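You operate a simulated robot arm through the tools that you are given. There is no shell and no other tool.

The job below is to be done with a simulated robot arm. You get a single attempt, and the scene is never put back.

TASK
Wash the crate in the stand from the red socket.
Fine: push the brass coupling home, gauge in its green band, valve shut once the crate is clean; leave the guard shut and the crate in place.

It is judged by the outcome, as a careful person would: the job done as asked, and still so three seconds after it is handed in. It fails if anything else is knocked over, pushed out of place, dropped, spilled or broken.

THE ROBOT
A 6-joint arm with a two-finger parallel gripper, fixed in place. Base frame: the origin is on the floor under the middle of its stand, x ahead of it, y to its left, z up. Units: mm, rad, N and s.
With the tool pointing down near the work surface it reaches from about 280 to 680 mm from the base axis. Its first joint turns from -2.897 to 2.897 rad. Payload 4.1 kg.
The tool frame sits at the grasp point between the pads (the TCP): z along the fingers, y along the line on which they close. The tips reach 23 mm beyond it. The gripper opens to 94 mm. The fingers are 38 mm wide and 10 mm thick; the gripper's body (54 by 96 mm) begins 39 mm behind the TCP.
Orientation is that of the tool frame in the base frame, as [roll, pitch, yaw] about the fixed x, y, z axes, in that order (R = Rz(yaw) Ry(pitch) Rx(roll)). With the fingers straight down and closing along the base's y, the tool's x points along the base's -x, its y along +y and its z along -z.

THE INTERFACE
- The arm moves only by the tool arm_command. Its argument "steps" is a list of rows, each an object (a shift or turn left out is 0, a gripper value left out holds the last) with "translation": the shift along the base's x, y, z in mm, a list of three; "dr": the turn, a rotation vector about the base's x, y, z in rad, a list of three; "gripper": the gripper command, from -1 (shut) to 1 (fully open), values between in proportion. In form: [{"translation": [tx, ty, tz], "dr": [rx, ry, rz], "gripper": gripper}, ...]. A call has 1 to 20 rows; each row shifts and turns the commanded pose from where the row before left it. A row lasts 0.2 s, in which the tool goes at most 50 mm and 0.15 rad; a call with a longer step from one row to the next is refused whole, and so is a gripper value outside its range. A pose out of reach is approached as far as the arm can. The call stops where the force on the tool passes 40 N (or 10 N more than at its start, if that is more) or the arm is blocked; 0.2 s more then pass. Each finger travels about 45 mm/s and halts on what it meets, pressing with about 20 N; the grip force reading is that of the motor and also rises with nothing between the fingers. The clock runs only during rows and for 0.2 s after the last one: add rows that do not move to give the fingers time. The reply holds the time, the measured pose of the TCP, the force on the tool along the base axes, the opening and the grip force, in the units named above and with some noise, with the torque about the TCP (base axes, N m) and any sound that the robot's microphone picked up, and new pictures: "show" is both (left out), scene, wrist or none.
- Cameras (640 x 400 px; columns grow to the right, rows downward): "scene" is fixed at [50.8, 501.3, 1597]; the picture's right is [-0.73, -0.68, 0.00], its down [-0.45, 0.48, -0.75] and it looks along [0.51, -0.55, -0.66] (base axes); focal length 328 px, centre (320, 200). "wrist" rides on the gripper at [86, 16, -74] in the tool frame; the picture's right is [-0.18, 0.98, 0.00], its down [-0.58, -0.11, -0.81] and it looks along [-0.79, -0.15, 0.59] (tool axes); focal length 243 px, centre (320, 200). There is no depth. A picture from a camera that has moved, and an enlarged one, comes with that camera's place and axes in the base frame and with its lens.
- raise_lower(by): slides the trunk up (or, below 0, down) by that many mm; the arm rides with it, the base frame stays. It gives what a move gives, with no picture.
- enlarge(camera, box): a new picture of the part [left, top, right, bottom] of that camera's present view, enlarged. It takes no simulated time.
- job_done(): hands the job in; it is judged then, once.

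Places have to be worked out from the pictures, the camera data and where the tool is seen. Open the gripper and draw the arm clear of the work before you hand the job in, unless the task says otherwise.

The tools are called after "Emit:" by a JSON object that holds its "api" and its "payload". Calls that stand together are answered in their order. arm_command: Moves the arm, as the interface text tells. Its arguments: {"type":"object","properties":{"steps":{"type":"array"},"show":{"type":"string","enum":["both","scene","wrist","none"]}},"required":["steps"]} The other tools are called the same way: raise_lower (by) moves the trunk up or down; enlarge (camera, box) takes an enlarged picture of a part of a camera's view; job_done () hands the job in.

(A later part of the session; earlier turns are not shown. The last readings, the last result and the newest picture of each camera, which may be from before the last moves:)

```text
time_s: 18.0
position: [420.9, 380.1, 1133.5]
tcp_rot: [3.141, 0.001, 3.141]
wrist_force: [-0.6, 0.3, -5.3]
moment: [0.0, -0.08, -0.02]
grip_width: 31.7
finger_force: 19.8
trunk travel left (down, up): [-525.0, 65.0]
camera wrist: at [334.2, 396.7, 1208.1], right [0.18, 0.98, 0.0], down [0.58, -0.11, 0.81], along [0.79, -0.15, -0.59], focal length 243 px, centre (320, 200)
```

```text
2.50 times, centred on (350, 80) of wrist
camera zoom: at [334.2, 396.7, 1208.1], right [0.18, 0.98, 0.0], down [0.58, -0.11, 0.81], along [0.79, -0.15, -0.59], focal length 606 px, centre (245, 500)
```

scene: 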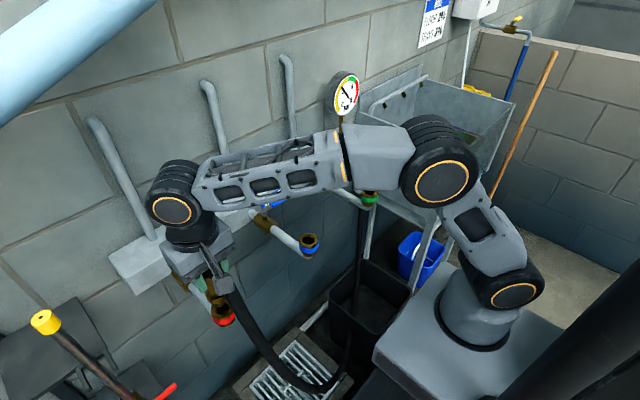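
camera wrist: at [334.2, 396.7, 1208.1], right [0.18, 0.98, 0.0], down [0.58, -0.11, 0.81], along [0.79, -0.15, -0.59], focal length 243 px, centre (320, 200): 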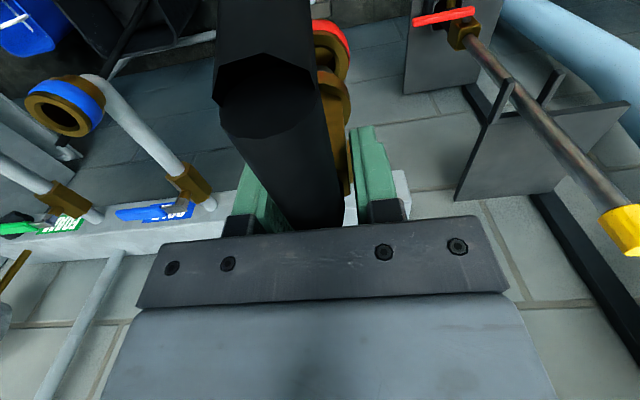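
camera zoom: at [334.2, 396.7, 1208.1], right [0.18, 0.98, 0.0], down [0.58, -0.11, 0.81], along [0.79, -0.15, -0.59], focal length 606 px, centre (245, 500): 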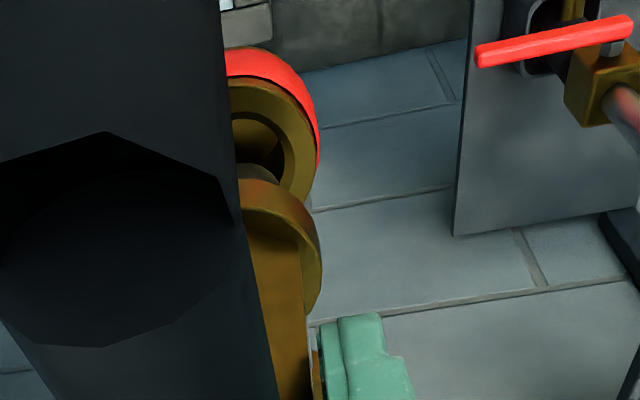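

Comparing the spigot and the socket in both views, the spigot sits about 5 mm too far in +x relative to the socket while y looks centred. I'll shift -5 mm in x, lower a little and check again.

Emit:
{"api": "arm_command", "payload": {"steps": [{"translation": [-5, 0, 0]}, {"translation": [0, 0, -6]}, {"translation": [0, 0, 0]}, {"translation": [0, 0, 0]}], "show": "both"}}

Emit:
{"api": "enlarge", "payload": {"camera": "scene", "box": [200, 275, 260, 335]}}

Emit:
{"api": "enlarge", "payload": {"camera": "wrist", "box": [290, 0, 390, 120]}}

```text
time_s: 19.0
position: [415.9, 380.0, 1127.5]
tcp_rot: [3.141, 0.0, 3.142]
wrist_force: [-0.2, 1.2, -4.4]
moment: [0.0, -0.09, -0.03]
grip_width: 31.6
finger_force: 20.1
trunk travel left (down, up): [-525.0, 65.0]
camera wrist: at [329.3, 396.5, 1202.0], right [0.18, 0.98, 0.0], down [0.58, -0.11, 0.81], along [0.79, -0.15, -0.59], focal length 243 px, centre (320, 200)
```

scene: 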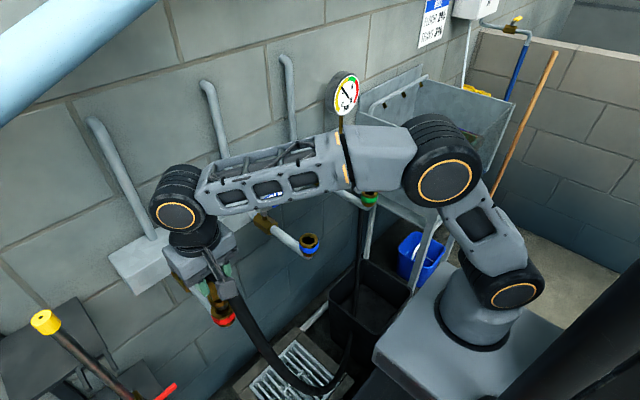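
wrist: 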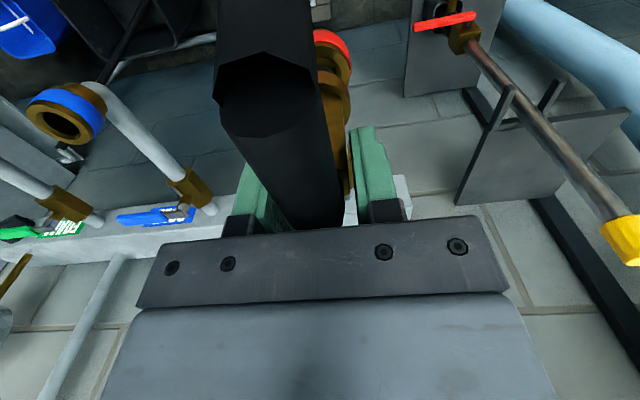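

```text
6.67 times, centred on (230, 305) of scene
camera zoom: at [50.8, 501.3, 1597.0], right [-0.73, -0.68, 0.0], down [-0.45, 0.48, -0.75], along [0.51, -0.55, -0.66], focal length 2186 px, centre (920, -500)
```

zoom: 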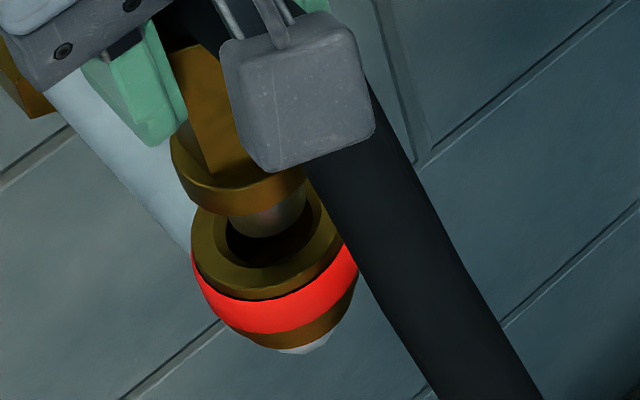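

```text
3.33 times, centred on (340, 60) of wrist
camera zoom: at [329.3, 396.5, 1202.0], right [0.18, 0.98, 0.0], down [0.58, -0.11, 0.81], along [0.79, -0.15, -0.59], focal length 809 px, centre (253, 667)
```

zoom: 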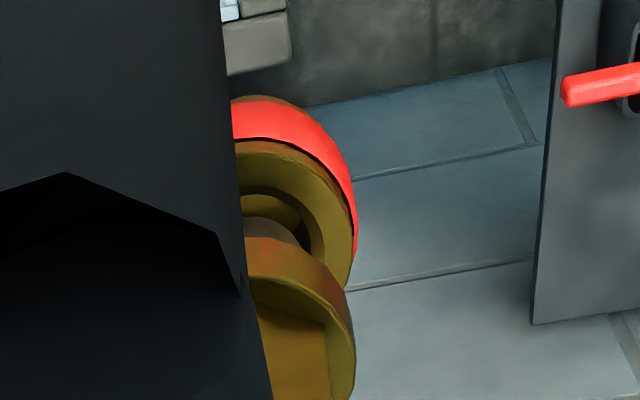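

Solving both views together gives the socket about +2.5 mm in x and +0.7 mm in y relative to the spigot, with the tip about 16 mm above the rim. I'll correct, lower 10 mm and check again.

Emit:
{"api": "arm_command", "payload": {"steps": [{"translation": [2.5, 0.7, 0]}, {"translation": [0, 0, -6]}, {"translation": [0, 0, -4]}, {"translation": [0, 0, 0]}, {"translation": [0, 0, 0]}], "show": "none"}}

Emit:
{"api": "enlarge", "payload": {"camera": "scene", "box": [200, 275, 260, 335]}}

Emit:
{"api": "enlarge", "payload": {"camera": "wrist", "box": [290, 0, 390, 120]}}

```text
time_s: 20.2
position: [416.4, 381.1, 1118.1]
tcp_rot: [-3.141, -0.002, -3.141]
wrist_force: [0.5, -0.4, -4.6]
moment: [-0.02, -0.09, 0.03]
grip_width: 31.4
finger_force: 20.3
trunk travel left (down, up): [-525.0, 65.0]
```

```text
6.67 times, centred on (230, 305) of scene
camera zoom: at [50.8, 501.3, 1597.0], right [-0.73, -0.68, 0.0], down [-0.45, 0.48, -0.75], along [0.51, -0.55, -0.66], focal length 2186 px, centre (920, -500)
```

zoom: 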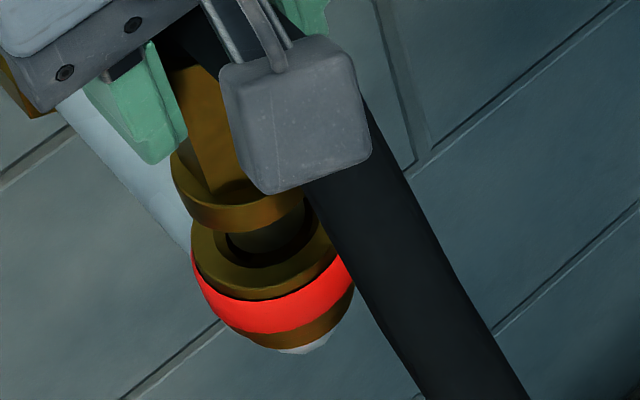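

```text
3.33 times, centred on (340, 60) of wrist
camera zoom: at [331.8, 397.4, 1192.2], right [0.18, 0.98, 0.0], down [0.58, -0.11, 0.81], along [0.79, -0.15, -0.59], focal length 809 px, centre (253, 667)
```

zoom: 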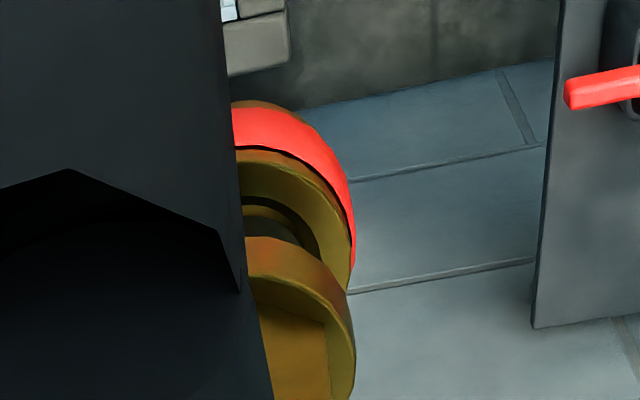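

The spigot tip now appears centred within the bore in both views. I'll lower in small steps and watch the force.

Emit:
{"api": "arm_command", "payload": {"steps": [{"translation": [0, 0, -3]}, {"translation": [0, 0, -3]}, {"translation": [0, 0, -2]}, {"translation": [0, 0, 0]}], "show": "none"}}

Emit:
{"api": "enlarge", "payload": {"camera": "scene", "box": [200, 275, 260, 335]}}

Emit:
{"api": "enlarge", "payload": {"camera": "wrist", "box": [290, 0, 390, 120]}}

```text
time_s: 21.2
position: [417.3, 380.7, 1110.3]
tcp_rot: [3.139, 0.001, -3.141]
wrist_force: [2.8, 1.8, 0.5]
moment: [0.09, -0.34, 0.0]
grip_width: 31.4
finger_force: 19.5
trunk travel left (down, up): [-525.0, 65.0]
```

```text
6.67 times, centred on (230, 305) of scene
camera zoom: at [50.8, 501.3, 1597.0], right [-0.73, -0.68, 0.0], down [-0.45, 0.48, -0.75], along [0.51, -0.55, -0.66], focal length 2186 px, centre (920, -500)
```

zoom: 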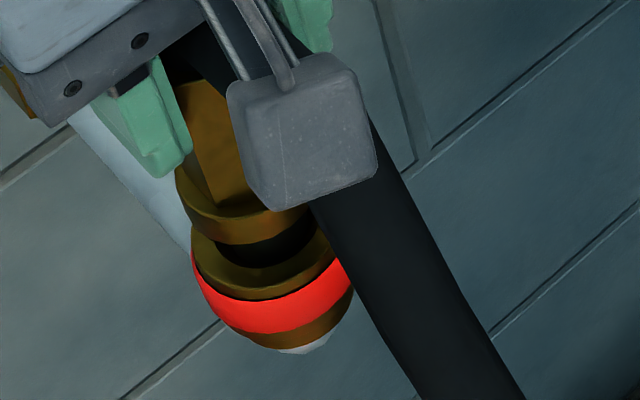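

```text
3.33 times, centred on (340, 60) of wrist
camera zoom: at [332.4, 397.1, 1184.8], right [0.18, 0.98, 0.0], down [0.58, -0.11, 0.81], along [0.79, -0.15, -0.59], focal length 809 px, centre (253, 667)
```

zoom: 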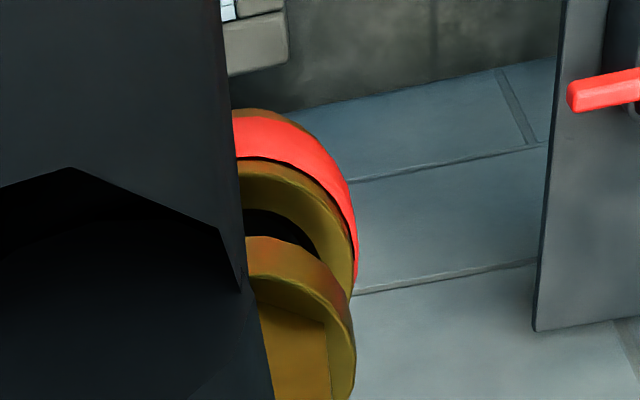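

Contact has started: the socket's chamfer pushes the tool +x (2.8 N) and +y (1.5 N). I'll yield slightly in that direction and continue down.

Emit:
{"api": "arm_command", "payload": {"steps": [{"translation": [1.2, 0.6, 0]}, {"translation": [0, 0, -2]}, {"translation": [0, 0, -2]}, {"translation": [0, 0, 0]}], "show": "none"}}

Emit:
{"api": "enlarge", "payload": {"camera": "scene", "box": [200, 275, 260, 335]}}

```text
time_s: 22.2
position: [419.0, 380.6, 1105.7]
tcp_rot: [-3.14, 0.0, -3.14]
wrist_force: [0.9, -3.6, -2.7]
moment: [-0.31, -0.2, 0.01]
grip_width: 31.6
finger_force: 20.0
trunk travel left (down, up): [-525.0, 65.0]
```

```text
6.67 times, centred on (230, 305) of scene
camera zoom: at [50.8, 501.3, 1597.0], right [-0.73, -0.68, 0.0], down [-0.45, 0.48, -0.75], along [0.51, -0.55, -0.66], focal length 2186 px, centre (920, -500)
```

zoom: 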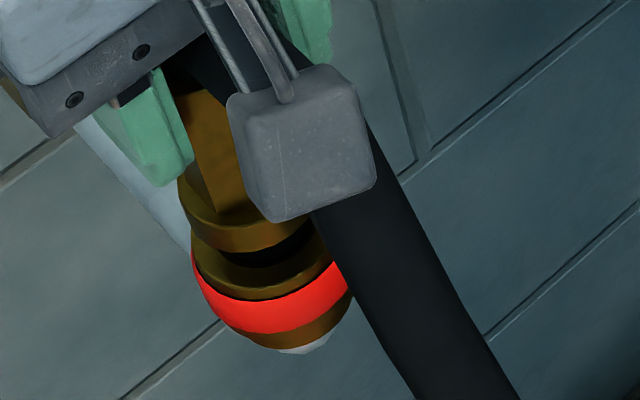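

It's entering; fx is almost balanced and fy has swung to -3.6 N, so I overshot y by a little. I'll back off 0.5 mm in y and push on down in small steps.

Emit:
{"api": "arm_command", "payload": {"steps": [{"translation": [0.2, -0.5, 0]}, {"translation": [0, 0, -3]}, {"translation": [0, 0, -3]}, {"translation": [0, 0, 0]}], "show": "none"}}

```text
time_s: 23.2
position: [419.3, 380.5, 1100.5]
tcp_rot: [3.141, -0.002, -3.141]
wrist_force: [-0.1, -1.1, -4.2]
moment: [-0.08, -0.07, 0.01]
grip_width: 31.5
finger_force: 19.9
trunk travel left (down, up): [-525.0, 65.0]
```

Forces are back to just the hose weight, so the spigot is sliding freely in the bore. Continuing down.

Emit:
{"api": "arm_command", "payload": {"steps": [{"translation": [0, -0.2, -3]}, {"translation": [0, 0, -3]}, {"translation": [0, 0, -3]}, {"translation": [0, 0, 0]}], "show": "none"}}

Emit:
{"api": "enlarge", "payload": {"camera": "scene", "box": [200, 275, 260, 335]}}

```text
time_s: 24.2
position: [418.7, 381.1, 1091.1]
tcp_rot: [-3.141, 0.001, 3.141]
wrist_force: [0.6, -0.3, -3.0]
moment: [-0.07, -0.09, -0.03]
grip_width: 31.4
finger_force: 20.1
trunk travel left (down, up): [-525.0, 65.0]
```

```text
6.67 times, centred on (230, 305) of scene
camera zoom: at [50.8, 501.3, 1597.0], right [-0.73, -0.68, 0.0], down [-0.45, 0.48, -0.75], along [0.51, -0.55, -0.66], focal length 2186 px, centre (920, -500)
```

zoom: 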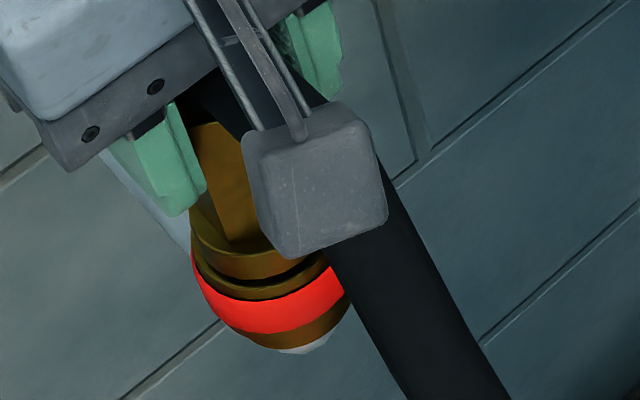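

The flange is now only about 8–10 mm above the rim. I'll keep pushing with 2 mm steps and listen for a click or a rise in force.

Emit:
{"api": "arm_command", "payload": {"steps": [{"translation": [0, 0, -2]}, {"translation": [0, 0, -2]}, {"translation": [0, 0, -2]}, {"translation": [0, 0, 0]}], "show": "none"}}

Emit:
{"api": "enlarge", "payload": {"camera": "scene", "box": [200, 275, 260, 335]}}

```text
time_s: 25.2
position: [417.8, 380.9, 1087.1]
tcp_rot: [3.138, 0.003, -3.14]
wrist_force: [3.9, 1.3, 16.7]
moment: [-0.23, -0.05, 0.01]
grip_width: 31.6
finger_force: 19.9
trunk travel left (down, up): [-525.0, 65.0]
```

```text
6.67 times, centred on (230, 305) of scene
camera zoom: at [50.8, 501.3, 1597.0], right [-0.73, -0.68, 0.0], down [-0.45, 0.48, -0.75], along [0.51, -0.55, -0.66], focal length 2186 px, centre (920, -500)
```

zoom: 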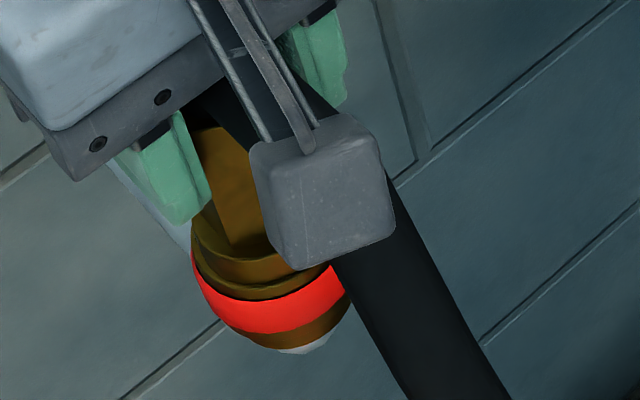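

Resistance rose to about 21 N with a small gap still under the flange, which looks like the catch. I'll press further in small steps.

Emit:
{"api": "arm_command", "payload": {"steps": [{"translation": [0, 0, -1.5]}, {"translation": [0, 0, -1.5]}, {"translation": [0, 0, 0]}], "show": "none"}}

Emit:
{"api": "enlarge", "payload": {"camera": "scene", "box": [200, 275, 260, 335]}}

Emit:
{"api": "enlarge", "payload": {"camera": "wrist", "box": [290, 0, 390, 120]}}

```text
time_s: 26.0
position: [417.7, 381.2, 1081.8]
tcp_rot: [3.141, 0.001, -3.141]
wrist_force: [2.9, 2.4, 16.1]
moment: [-0.1, -0.07, 0.03]
grip_width: 31.5
finger_force: 20.7
trunk travel left (down, up): [-525.0, 65.0]
```

```text
6.67 times, centred on (230, 305) of scene
camera zoom: at [50.8, 501.3, 1597.0], right [-0.73, -0.68, 0.0], down [-0.45, 0.48, -0.75], along [0.51, -0.55, -0.66], focal length 2186 px, centre (920, -500)
```

zoom: 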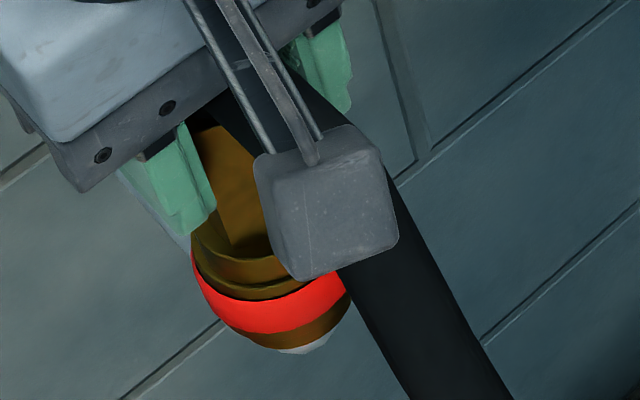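

```text
3.33 times, centred on (340, 60) of wrist
camera zoom: at [332.6, 396.9, 1156.5], right [0.18, 0.98, 0.0], down [0.58, -0.11, 0.81], along [0.79, -0.15, -0.59], focal length 809 px, centre (253, 667)
```

zoom: 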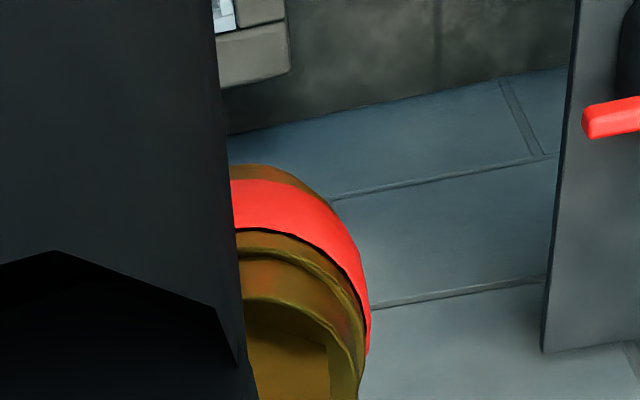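

The force stayed at about 20 N while the TCP dropped 5 mm, so the fingers probably slipped on the hex. I'll zoom in to see whether the flange is actually seated on the rim.

Emit:
{"api": "enlarge", "payload": {"camera": "scene", "box": [210, 292, 250, 328]}}

Emit:
{"api": "enlarge", "payload": {"camera": "wrist", "box": [310, 30, 370, 130]}}

Emit:
{"api": "enlarge", "payload": {"camera": "scene", "box": [140, 190, 300, 350]}}

```text
11.11 times, centred on (230, 310) of scene
camera zoom: at [50.8, 501.3, 1597.0], right [-0.73, -0.68, 0.0], down [-0.45, 0.48, -0.75], along [0.51, -0.55, -0.66], focal length 3643 px, centre (1320, -1022)
```

zoom: 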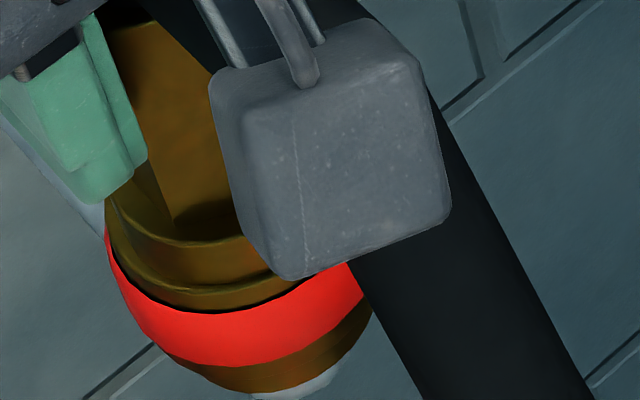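

```text
4.00 times, centred on (340, 80) of wrist
camera zoom: at [332.6, 396.9, 1156.5], right [0.18, 0.98, 0.0], down [0.58, -0.11, 0.81], along [0.79, -0.15, -0.59], focal length 970 px, centre (240, 680)
```

zoom: 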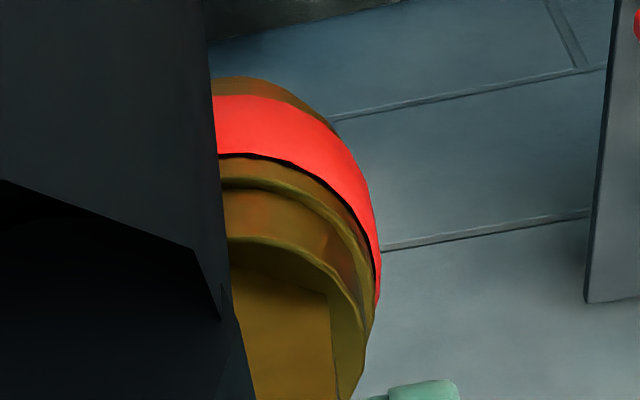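

```text
2.50 times, centred on (220, 270) of scene
camera zoom: at [50.8, 501.3, 1597.0], right [-0.73, -0.68, 0.0], down [-0.45, 0.48, -0.75], along [0.51, -0.55, -0.66], focal length 820 px, centre (570, 25)
```

zoom: 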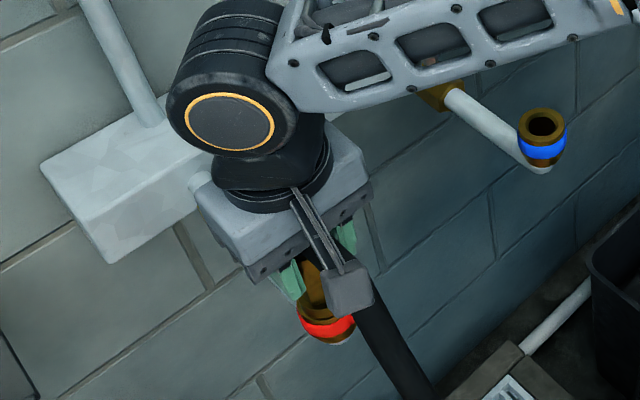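

The flange looks 2–4 mm short of flush and there was no click. The friction grip only gives about 20 N, so I'll let the fingers slide down until the gripper body bears on the elbow and can push directly.

Emit:
{"api": "arm_command", "payload": {"steps": [{"translation": [0, 0, -1.5]}, {"translation": [0, 0, -1.5]}, {"translation": [0, 0, -1.5]}, {"translation": [0, 0, 0]}], "show": "none"}}

Emit:
{"api": "enlarge", "payload": {"camera": "scene", "box": [210, 292, 250, 328]}}

Emit:
{"api": "enlarge", "payload": {"camera": "wrist", "box": [310, 30, 370, 130]}}

```text
time_s: 27.0
position: [417.9, 381.6, 1083.1]
tcp_rot: [3.135, 0.005, -3.141]
wrist_force: [2.3, 2.0, 39.3]
moment: [-0.26, 0.39, 0.0]
grip_width: 31.8
finger_force: 19.9
trunk travel left (down, up): [-525.0, 65.0]
```

```text
11.11 times, centred on (230, 310) of scene
camera zoom: at [50.8, 501.3, 1597.0], right [-0.73, -0.68, 0.0], down [-0.45, 0.48, -0.75], along [0.51, -0.55, -0.66], focal length 3643 px, centre (1320, -1022)
```

zoom: 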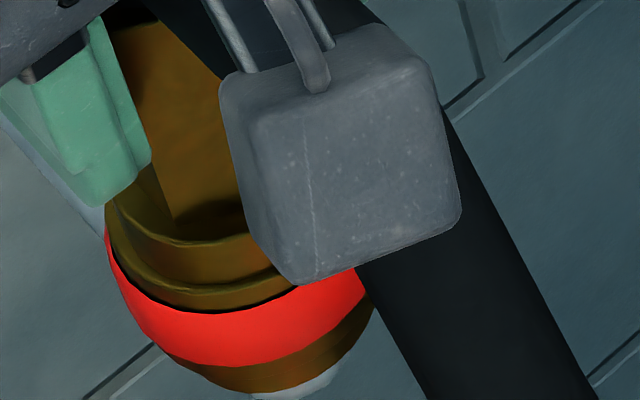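

```text
4.00 times, centred on (340, 80) of wrist
camera zoom: at [331.7, 396.3, 1155.6], right [0.18, 0.98, 0.01], down [0.58, -0.11, 0.81], along [0.8, -0.15, -0.59], focal length 970 px, centre (240, 680)
```

zoom: 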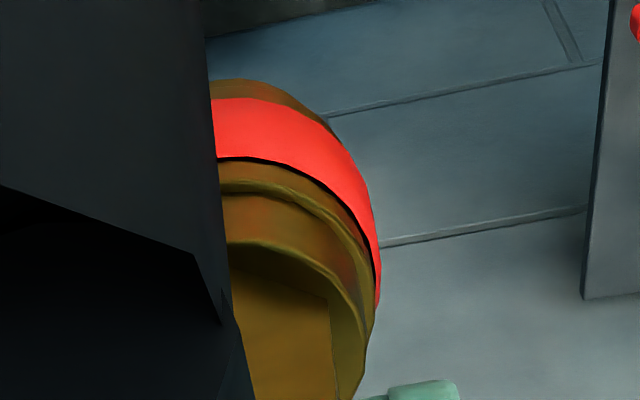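

Now about 44 N presses straight down and the flange no longer moves, so it looks bottomed out. I'll take the load off, open the gripper and lift clear to inspect the joint from a better angle.

Emit:
{"api": "arm_command", "payload": {"steps": [{"translation": [0, 0, 3]}, {"translation": [0, 0, 2.5]}, {"translation": [0, 0, 0]}, {"translation": [0, 0, 0], "gripper": 0.05}, {"translation": [0, 0, 0]}, {"translation": [0, 0, 0]}], "show": "none"}}

Emit:
{"api": "enlarge", "payload": {"camera": "wrist", "box": [220, 0, 440, 240]}}

Emit:
{"api": "enlarge", "payload": {"camera": "scene", "box": [200, 275, 260, 335]}}

```text
time_s: 28.4
position: [418.4, 382.1, 1082.8]
tcp_rot: [-3.139, -0.002, -3.141]
wrist_force: [-0.4, -0.4, 2.1]
moment: [0.0, 0.08, 0.03]
grip_width: 49.2
finger_force: 0.2
trunk travel left (down, up): [-525.0, 65.0]
```

```text
1.67 times, centred on (330, 120) of wrist
camera zoom: at [333.0, 397.0, 1156.4], right [0.18, 0.98, 0.0], down [0.58, -0.11, 0.81], along [0.79, -0.15, -0.59], focal length 404 px, centre (303, 333)
```

zoom: 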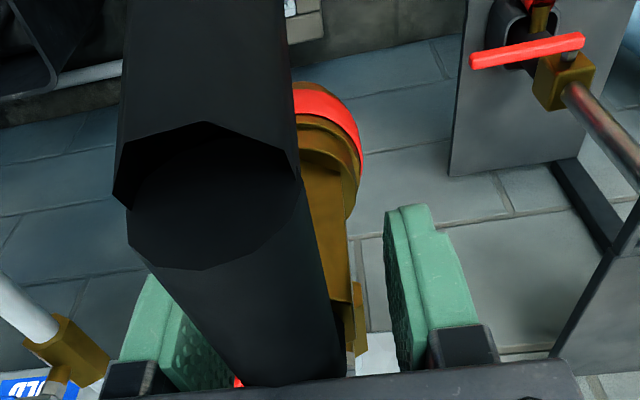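

```text
6.67 times, centred on (230, 305) of scene
camera zoom: at [50.8, 501.3, 1597.0], right [-0.73, -0.68, 0.0], down [-0.45, 0.48, -0.75], along [0.51, -0.55, -0.66], focal length 2186 px, centre (920, -500)
```

zoom: 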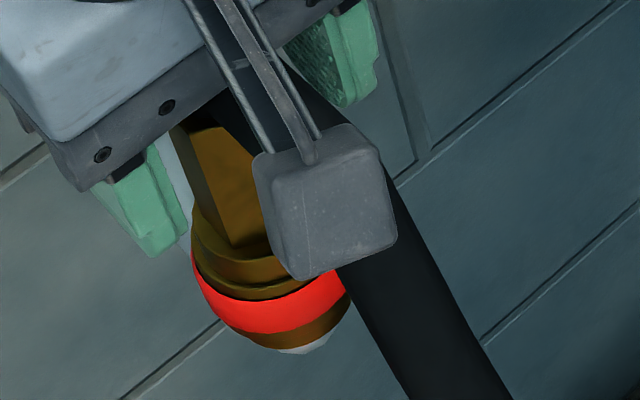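

The coupling stays put with the fingers open. I'll lift straight up, keeping the open fingers on either side of the hose, and then look from the front.

Emit:
{"api": "arm_command", "payload": {"steps": [{"translation": [0, 0, 10]}, {"translation": [0, 0, 20]}, {"translation": [0, 0, 30]}, {"translation": [0, 0, 30]}, {"translation": [0, 0, 20]}, {"translation": [-25, 0, 0]}, {"translation": [-40, 0, 0]}, {"translation": [-40, 0, 0]}, {"translation": [0, 0, 0]}, {"translation": [0, 0, 0]}], "show": "both"}}

Emit:
{"api": "enlarge", "payload": {"camera": "wrist", "box": [240, 20, 440, 180]}}

Emit:
{"api": "enlarge", "payload": {"camera": "scene", "box": [150, 190, 310, 350]}}

Emit:
{"api": "enlarge", "payload": {"camera": "scene", "box": [200, 275, 260, 335]}}

```text
time_s: 30.6
position: [314.7, 381.5, 1192.6]
tcp_rot: [-3.141, 0.001, 3.141]
wrist_force: [-0.7, -0.1, -0.1]
moment: [-0.03, 0.0, 0.0]
grip_width: 49.4
finger_force: 0.0
trunk travel left (down, up): [-525.0, 65.0]
camera wrist: at [228.6, 396.5, 1265.8], right [0.18, 0.98, 0.0], down [0.58, -0.11, 0.81], along [0.79, -0.15, -0.59], focal length 243 px, centre (320, 200)
```

scene: 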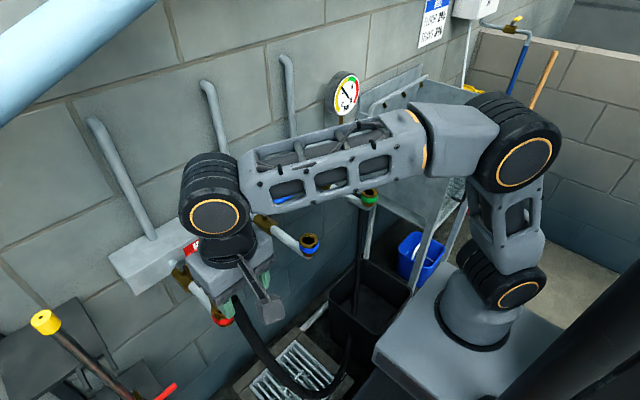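
wrist: 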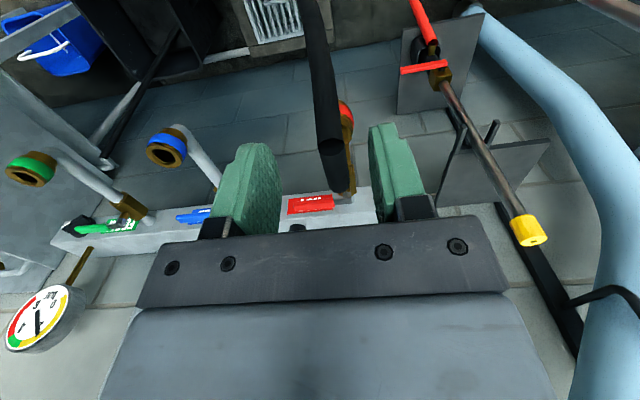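

```text
2.50 times, centred on (340, 100) of wrist
camera zoom: at [228.6, 396.5, 1265.8], right [0.18, 0.98, 0.0], down [0.58, -0.11, 0.81], along [0.79, -0.15, -0.59], focal length 606 px, centre (270, 450)
```

zoom: 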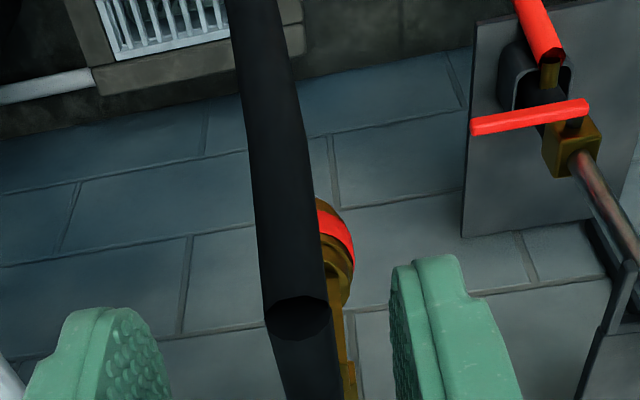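

```text
2.50 times, centred on (230, 270) of scene
camera zoom: at [50.8, 501.3, 1597.0], right [-0.73, -0.68, 0.0], down [-0.45, 0.48, -0.75], along [0.51, -0.55, -0.66], focal length 820 px, centre (545, 25)
```

zoom: 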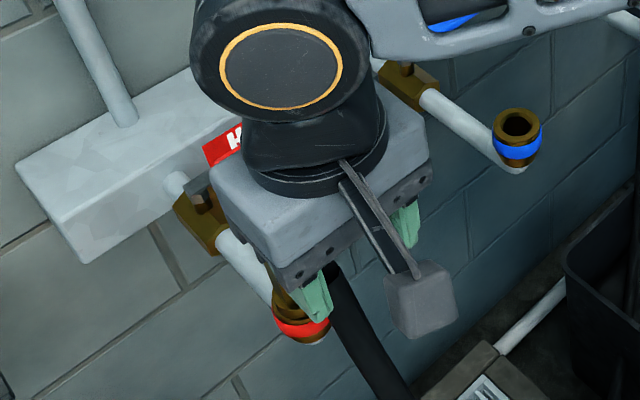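

```text
6.67 times, centred on (230, 305) of scene
camera zoom: at [50.8, 501.3, 1597.0], right [-0.73, -0.68, 0.0], down [-0.45, 0.48, -0.75], along [0.51, -0.55, -0.66], focal length 2186 px, centre (920, -500)
```

zoom: 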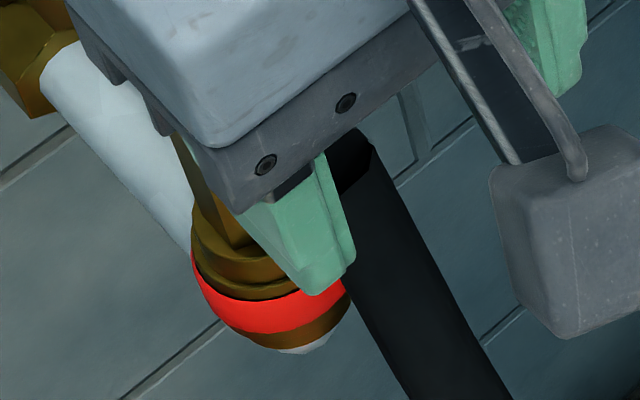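

I'll swing the wrist camera to look along +y from the side, which should show the flange-to-rim gap clearly and also give the HOT lever's pose.

Emit:
{"api": "arm_command", "payload": {"steps": [{"translation": [0, -20, 0], "dr": [0, 0, 0.14]}, {"translation": [0, -20, 0], "dr": [0, 0, 0.14]}, {"translation": [0, -20, 0], "dr": [0, 0, 0.14]}, {"translation": [0, -20, 0], "dr": [0, 0, 0.14]}, {"translation": [0, -20, 0], "dr": [0, 0, 0.14]}, {"translation": [5, -20, 0], "dr": [0, 0, 0.14]}, {"translation": [5, -10, -20], "dr": [0, 0, 0.14]}, {"translation": [5, 0, -30], "dr": [0, 0, 0.14]}, {"translation": [0, 0, -20], "dr": [0, 0, 0.14]}, {"translation": [0, 0, 0]}, {"translation": [0, 0, 0]}], "show": "both"}}

Emit:
{"api": "enlarge", "payload": {"camera": "scene", "box": [200, 275, 260, 335]}}

```text
time_s: 33.0
position: [328.9, 251.1, 1123.4]
tcp_rot: [-3.141, 0.001, -1.881]
wrist_force: [-1.3, -0.2, 0.0]
moment: [-0.02, 0.0, -0.02]
grip_width: 49.3
finger_force: 0.1
trunk travel left (down, up): [-525.0, 65.0]
camera wrist: at [287.5, 173.2, 1197.8], right [-0.88, 0.48, 0.0], down [0.28, 0.52, 0.81], along [0.38, 0.71, -0.59], focal length 243 px, centre (320, 200)
```

scene: 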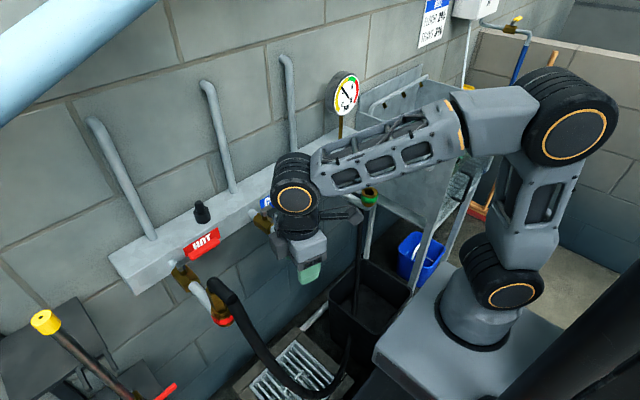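
wrist: 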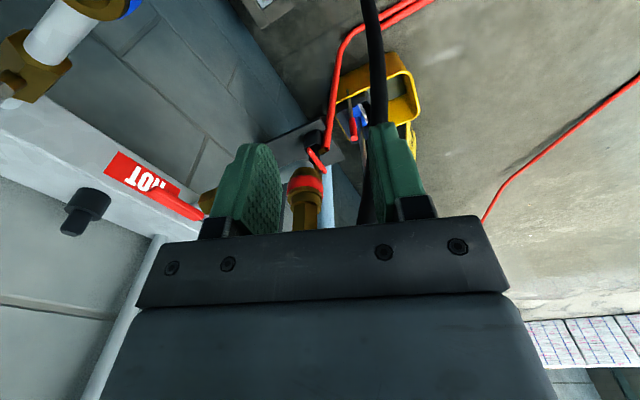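

```text
6.67 times, centred on (230, 305) of scene
camera zoom: at [50.8, 501.3, 1597.0], right [-0.73, -0.68, 0.0], down [-0.45, 0.48, -0.75], along [0.51, -0.55, -0.66], focal length 2186 px, centre (920, -500)
```

zoom: 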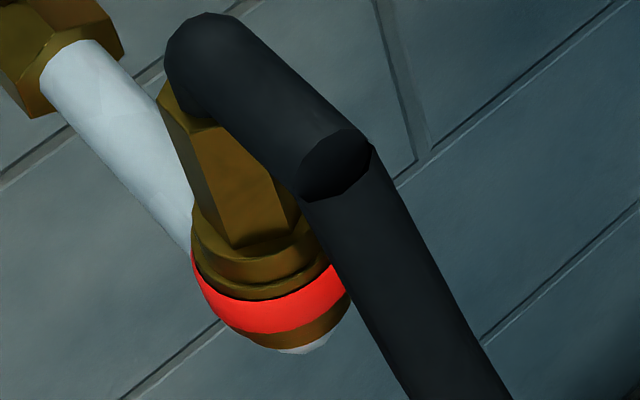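

Emit:
{"api": "enlarge", "payload": {"camera": "wrist", "box": [270, 140, 350, 240]}}

Emit:
{"api": "enlarge", "payload": {"camera": "wrist", "box": [60, 120, 240, 260]}}

Emit:
{"api": "enlarge", "payload": {"camera": "scene", "box": [160, 220, 250, 300]}}

```text
4.00 times, centred on (310, 190) of wrist
camera zoom: at [287.5, 173.2, 1197.8], right [-0.88, 0.48, 0.0], down [0.28, 0.52, 0.81], along [0.38, 0.71, -0.59], focal length 970 px, centre (360, 240)
```

zoom: 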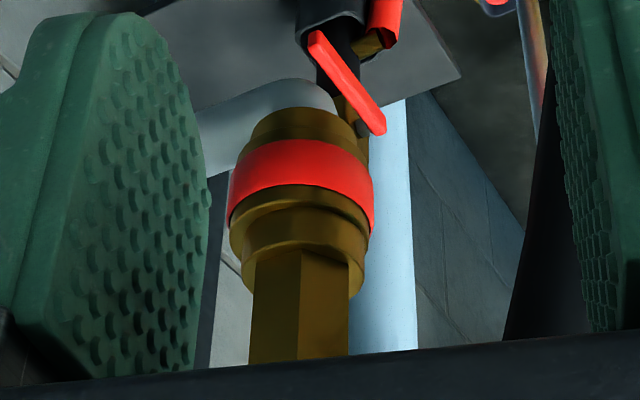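

```text
2.86 times, centred on (150, 190) of wrist
camera zoom: at [287.5, 173.2, 1197.8], right [-0.88, 0.48, 0.0], down [0.28, 0.52, 0.81], along [0.38, 0.71, -0.59], focal length 693 px, centre (806, 229)
```

zoom: 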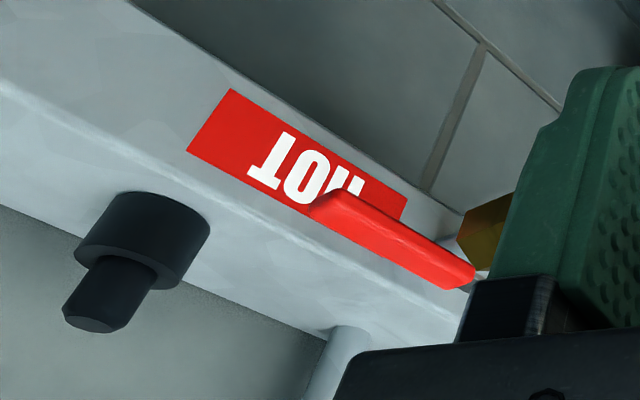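

```text
5.00 times, centred on (205, 260) of scene
camera zoom: at [50.8, 501.3, 1597.0], right [-0.73, -0.68, 0.0], down [-0.45, 0.48, -0.75], along [0.51, -0.55, -0.66], focal length 1640 px, centre (895, -100)
```

zoom: 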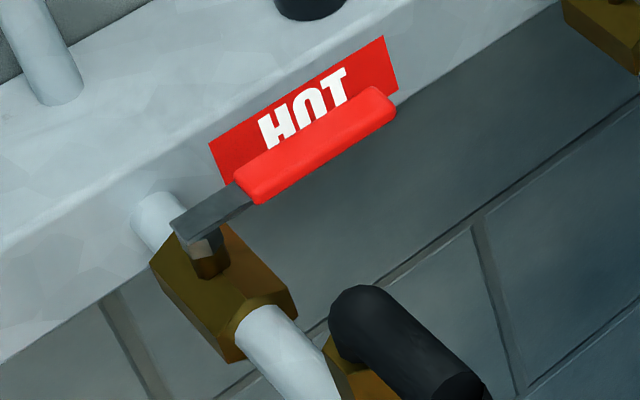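

Emit:
{"api": "enlarge", "payload": {"camera": "wrist", "box": [292, 160, 328, 215]}}

Emit:
{"api": "enlarge", "payload": {"camera": "scene", "box": [212, 298, 240, 324]}}

Emit:
{"api": "enlarge", "payload": {"camera": "scene", "box": [294, 228, 322, 262]}}

```text
7.27 times, centred on (310, 188) of wrist
camera zoom: at [287.5, 173.2, 1197.8], right [-0.88, 0.48, 0.0], down [0.28, 0.52, 0.81], along [0.38, 0.71, -0.59], focal length 1764 px, centre (393, 291)
```

zoom: 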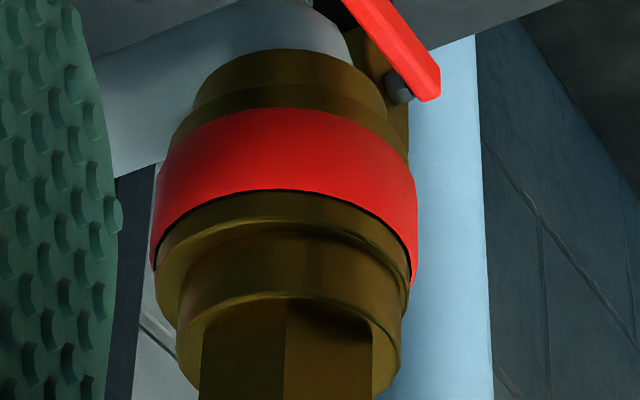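

```text
15.38 times, centred on (226, 311) of scene
camera zoom: at [50.8, 501.3, 1597.0], right [-0.73, -0.68, 0.0], down [-0.45, 0.48, -0.75], along [0.51, -0.55, -0.66], focal length 5045 px, centre (1766, -1508)
```

zoom: 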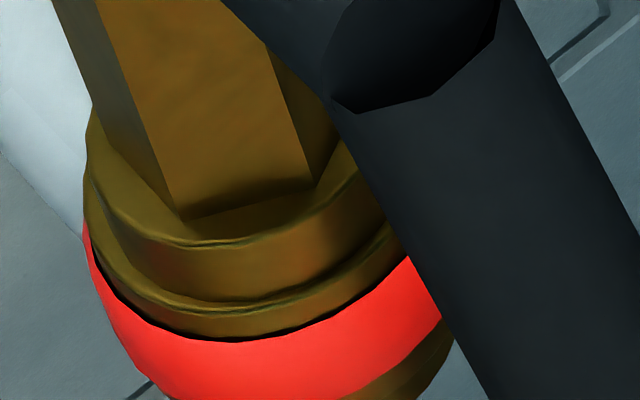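

```text
11.76 times, centred on (308, 245) of scene
camera zoom: at [50.8, 501.3, 1597.0], right [-0.73, -0.68, 0.0], down [-0.45, 0.48, -0.75], along [0.51, -0.55, -0.66], focal length 3858 px, centre (461, -329)
```

zoom: 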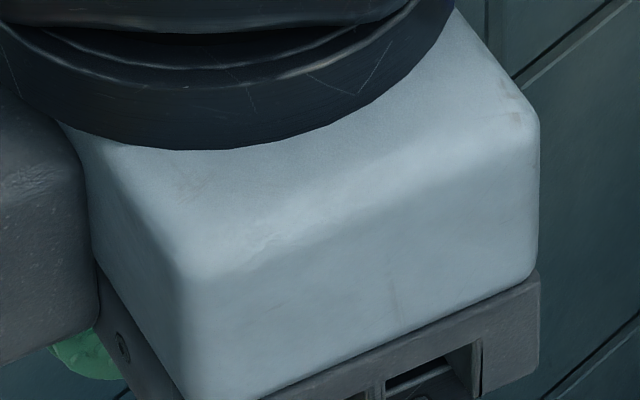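

From the side the flange sits flush on the red socket's rim with no gap, so the coupling is home. Next is the pressure: the black knob triangulates to about (638, -287, 958), under the gauge. I'll go and view both from the front, keeping high.

Emit:
{"api": "arm_command", "payload": {"steps": [{"translation": [0, -10, 25], "dr": [0, 0, -0.1]}, {"translation": [5, -30, 25], "dr": [0, 0, -0.1]}, {"translation": [5, -40, 15], "dr": [0, 0, -0.1]}, {"translation": [5, -45, 0], "dr": [0, 0, -0.1]}, {"translation": [5, -45, 0], "dr": [0, 0, -0.1]}, {"translation": [5, -45, 0], "dr": [0, 0, -0.1]}, {"translation": [5, -45, 0], "dr": [0, 0, -0.1]}, {"translation": [5, -45, 0], "dr": [0, 0, -0.1]}, {"translation": [5, -45, 0], "dr": [0, 0, -0.1]}, {"translation": [5, -45, 0], "dr": [0, 0, -0.12]}, {"translation": [5, -45, 0], "dr": [0, 0, -0.12]}, {"translation": [5, -45, 0], "dr": [0, 0, -0.12]}, {"translation": [5, -45, 0]}, {"translation": [0, -10, 0]}, {"translation": [0, 0, 0]}, {"translation": [0, 0, 0]}], "show": "both"}}

Emit:
{"api": "enlarge", "payload": {"camera": "wrist", "box": [240, 40, 420, 240]}}

Emit:
{"api": "enlarge", "payload": {"camera": "scene", "box": [310, 60, 380, 180]}}

```text
time_s: 36.4
position: [389.1, -289.3, 1189.1]
tcp_rot: [-3.141, -0.001, -3.142]
wrist_force: [0.0, -0.6, -1.0]
moment: [-0.02, -0.01, 0.0]
grip_width: 49.4
finger_force: 0.0
trunk travel left (down, up): [-525.0, 65.0]
camera wrist: at [303.2, -272.8, 1262.7], right [0.18, 0.98, 0.0], down [0.58, -0.11, 0.81], along [0.79, -0.15, -0.59], focal length 243 px, centre (320, 200)
```

scene: 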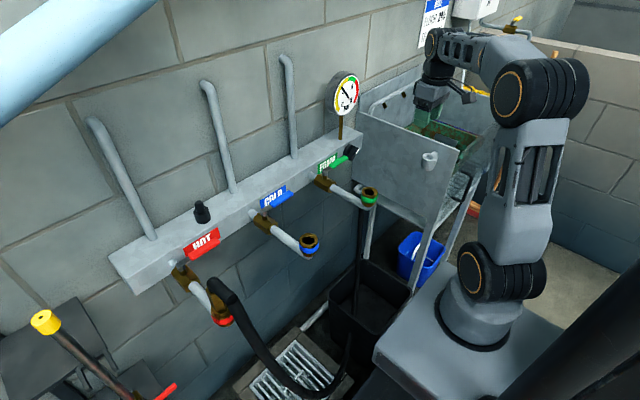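
wrist: 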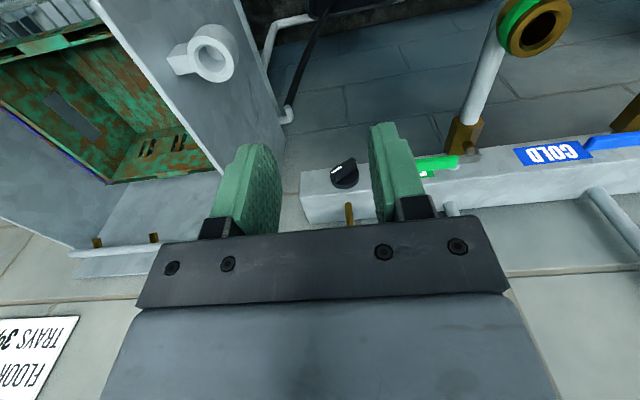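

```text
2.00 times, centred on (330, 140) of wrist
camera zoom: at [303.2, -272.8, 1262.7], right [0.18, 0.98, 0.0], down [0.58, -0.11, 0.81], along [0.79, -0.15, -0.59], focal length 485 px, centre (300, 320)
```

zoom: 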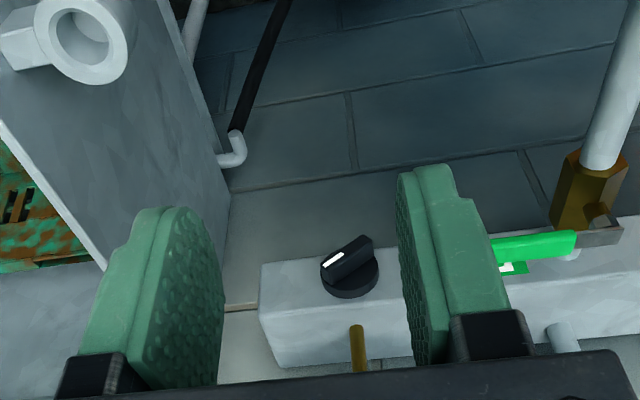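

```text
3.33 times, centred on (345, 120) of scene
camera zoom: at [50.8, 501.3, 1597.0], right [-0.73, -0.68, 0.0], down [-0.45, 0.48, -0.75], along [0.51, -0.55, -0.66], focal length 1093 px, centre (237, 467)
```

zoom: 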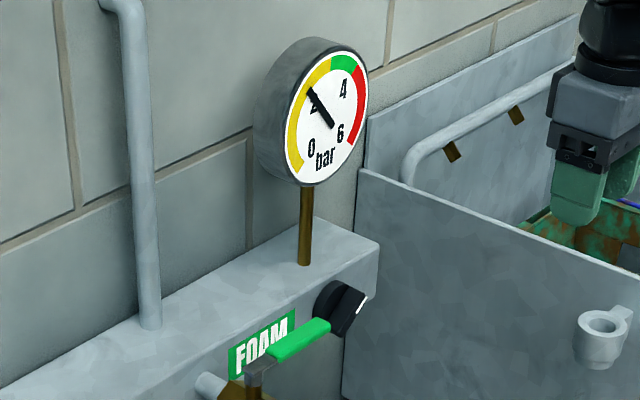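

The knob's bar reads as centred at (y≈-288, z≈961), outer edge x≈622, its white end pointing right and about 28° up as seen from the front. I'll grip it with the tool horizontal along +x. First I pitch the tool up in free space, well short of the gauge.

Emit:
{"api": "arm_command", "payload": {"steps": [{"translation": [3, 3, -3], "dr": [0, -0.14, 0]}, {"translation": [3, 3, -3], "dr": [0, -0.14, 0]}, {"translation": [3, 3, -3], "dr": [0, -0.14, 0]}, {"translation": [3, 3, -3], "dr": [0, -0.14, 0]}, {"translation": [3, 3, -3], "dr": [0, -0.14, 0]}, {"translation": [3, 3, -3], "dr": [0, -0.14, 0]}, {"translation": [3, 3, -3], "dr": [0, -0.14, 0]}, {"translation": [3, 3, -3], "dr": [0, -0.14, 0]}, {"translation": [3, 3, -3], "dr": [0, -0.14, 0]}, {"translation": [3, 3, -3], "dr": [0, -0.14, 0]}, {"translation": [3, 3, -3], "dr": [0, -0.14, 0]}, {"translation": [0, 0, 0], "dr": [0, -0.03, 0]}, {"translation": [0, 0, 0]}, {"translation": [0, 0, 0]}], "show": "both"}}

```text
time_s: 39.4
position: [421.8, -256.3, 1154.5]
tcp_rot: [2.236, 1.571, 2.236]
wrist_force: [0.5, -0.4, -0.1]
moment: [0.01, 0.01, 0.0]
grip_width: 49.4
finger_force: 0.1
trunk travel left (down, up): [-525.0, 65.0]
camera wrist: at [348.0, -240.1, 1068.5], right [0.0, 0.98, 0.18], down [-0.81, -0.11, 0.58], along [0.59, -0.15, 0.79], focal length 243 px, centre (320, 200)
```

scene: 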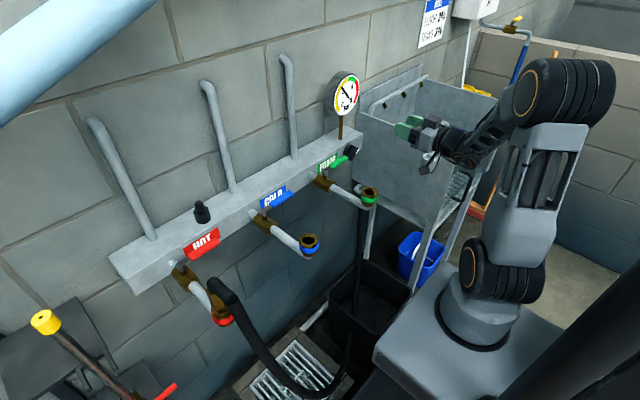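
wrist: 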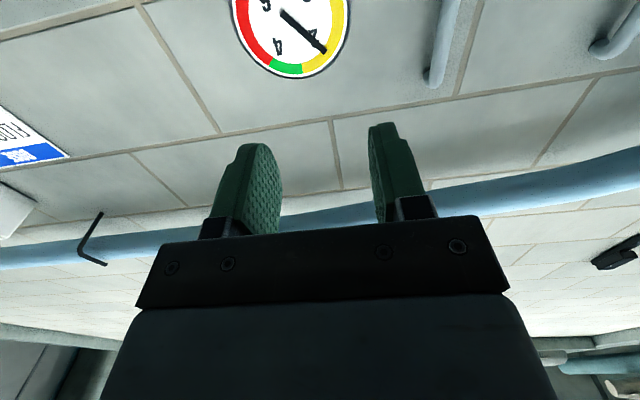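

The tool is horizontal. Now I'll roll it about the x axis by about -118° so the fingers will close across the knob's bar, with the camera on the stand side away from the FOAM lever.

Emit:
{"api": "arm_command", "payload": {"steps": [{"translation": [0, -2, -5], "dr": [-0.148, 0, 0]}, {"translation": [0, -2, -5], "dr": [-0.148, 0, 0]}, {"translation": [0, -2, -5], "dr": [-0.148, 0, 0]}, {"translation": [0, -2, -5], "dr": [-0.148, 0, 0]}, {"translation": [0, -2, -5], "dr": [-0.148, 0, 0]}, {"translation": [0, -2, -5], "dr": [-0.148, 0, 0]}, {"translation": [0, -2, -5], "dr": [-0.148, 0, 0]}, {"translation": [0, -2, -5], "dr": [-0.148, 0, 0]}, {"translation": [0, -2, -5], "dr": [-0.148, 0, 0]}, {"translation": [0, -2, -5], "dr": [-0.148, 0, 0]}, {"translation": [0, -2, -5], "dr": [-0.148, 0, 0]}, {"translation": [0, -2, -5], "dr": [-0.148, 0, 0]}, {"translation": [0, -2, -5], "dr": [-0.148, 0, 0]}, {"translation": [0, -2, -5], "dr": [-0.148, 0, 0]}, {"translation": [0, 0, 0]}, {"translation": [0, 0, 0]}], "show": "both"}}

```text
time_s: 42.8
position: [447.2, -396.3, 1560.9]
tcp_rot: [-1.572, -0.501, -1.571]
wrist_force: [0.2, 0.7, 0.2]
moment: [-0.03, 0.0, 0.0]
grip_width: 49.1
finger_force: 0.1
out of reach, approached as far as the arm can: row 3, 4, 5, 6, 7, 8, 9, 10, 11, 12, 13, 14
trunk travel left (down, up): [-525.0, 65.0]
camera wrist: at [373.2, -480.0, 1588.7], right [0.0, -0.31, -0.95], down [-0.81, 0.56, -0.18], along [0.59, 0.77, -0.25], focal length 243 px, centre (320, 200)
```

scene: 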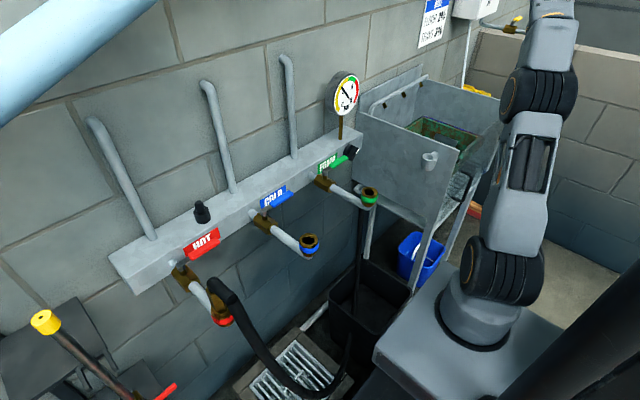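
wrist: 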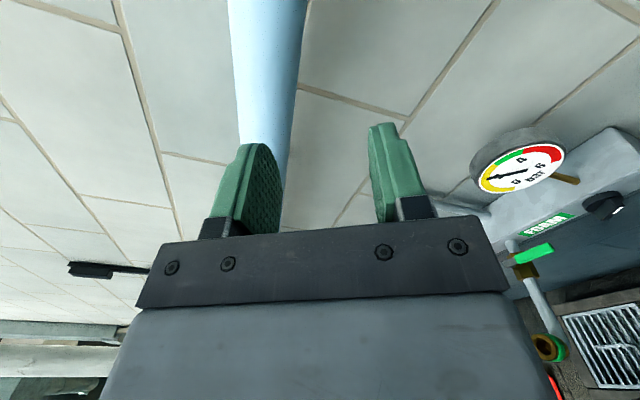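

The roll hit a joint limit and the arm swung up out of the way, with nothing touched. I'll hold for a moment to see where the commanded pose stands before undoing the roll.

Emit:
{"api": "arm_command", "payload": {"steps": [{"translation": [0, 0, 0], "dr": [0.1, 0, 0]}, {"translation": [0, 0, 0]}], "show": "scene"}}

```text
time_s: 43.4
position: [446.7, -396.2, 1560.6]
tcp_rot: [-1.57, -0.401, -1.573]
wrist_force: [-0.1, 1.0, -0.6]
moment: [0.01, -0.01, -0.02]
grip_width: 49.5
finger_force: 0.1
trunk travel left (down, up): [-525.0, 65.0]
```

scene: 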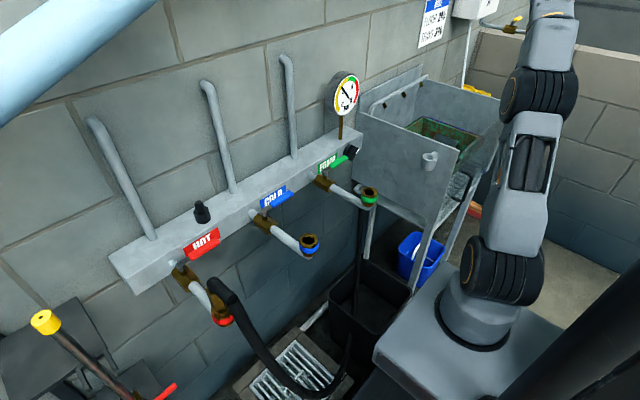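

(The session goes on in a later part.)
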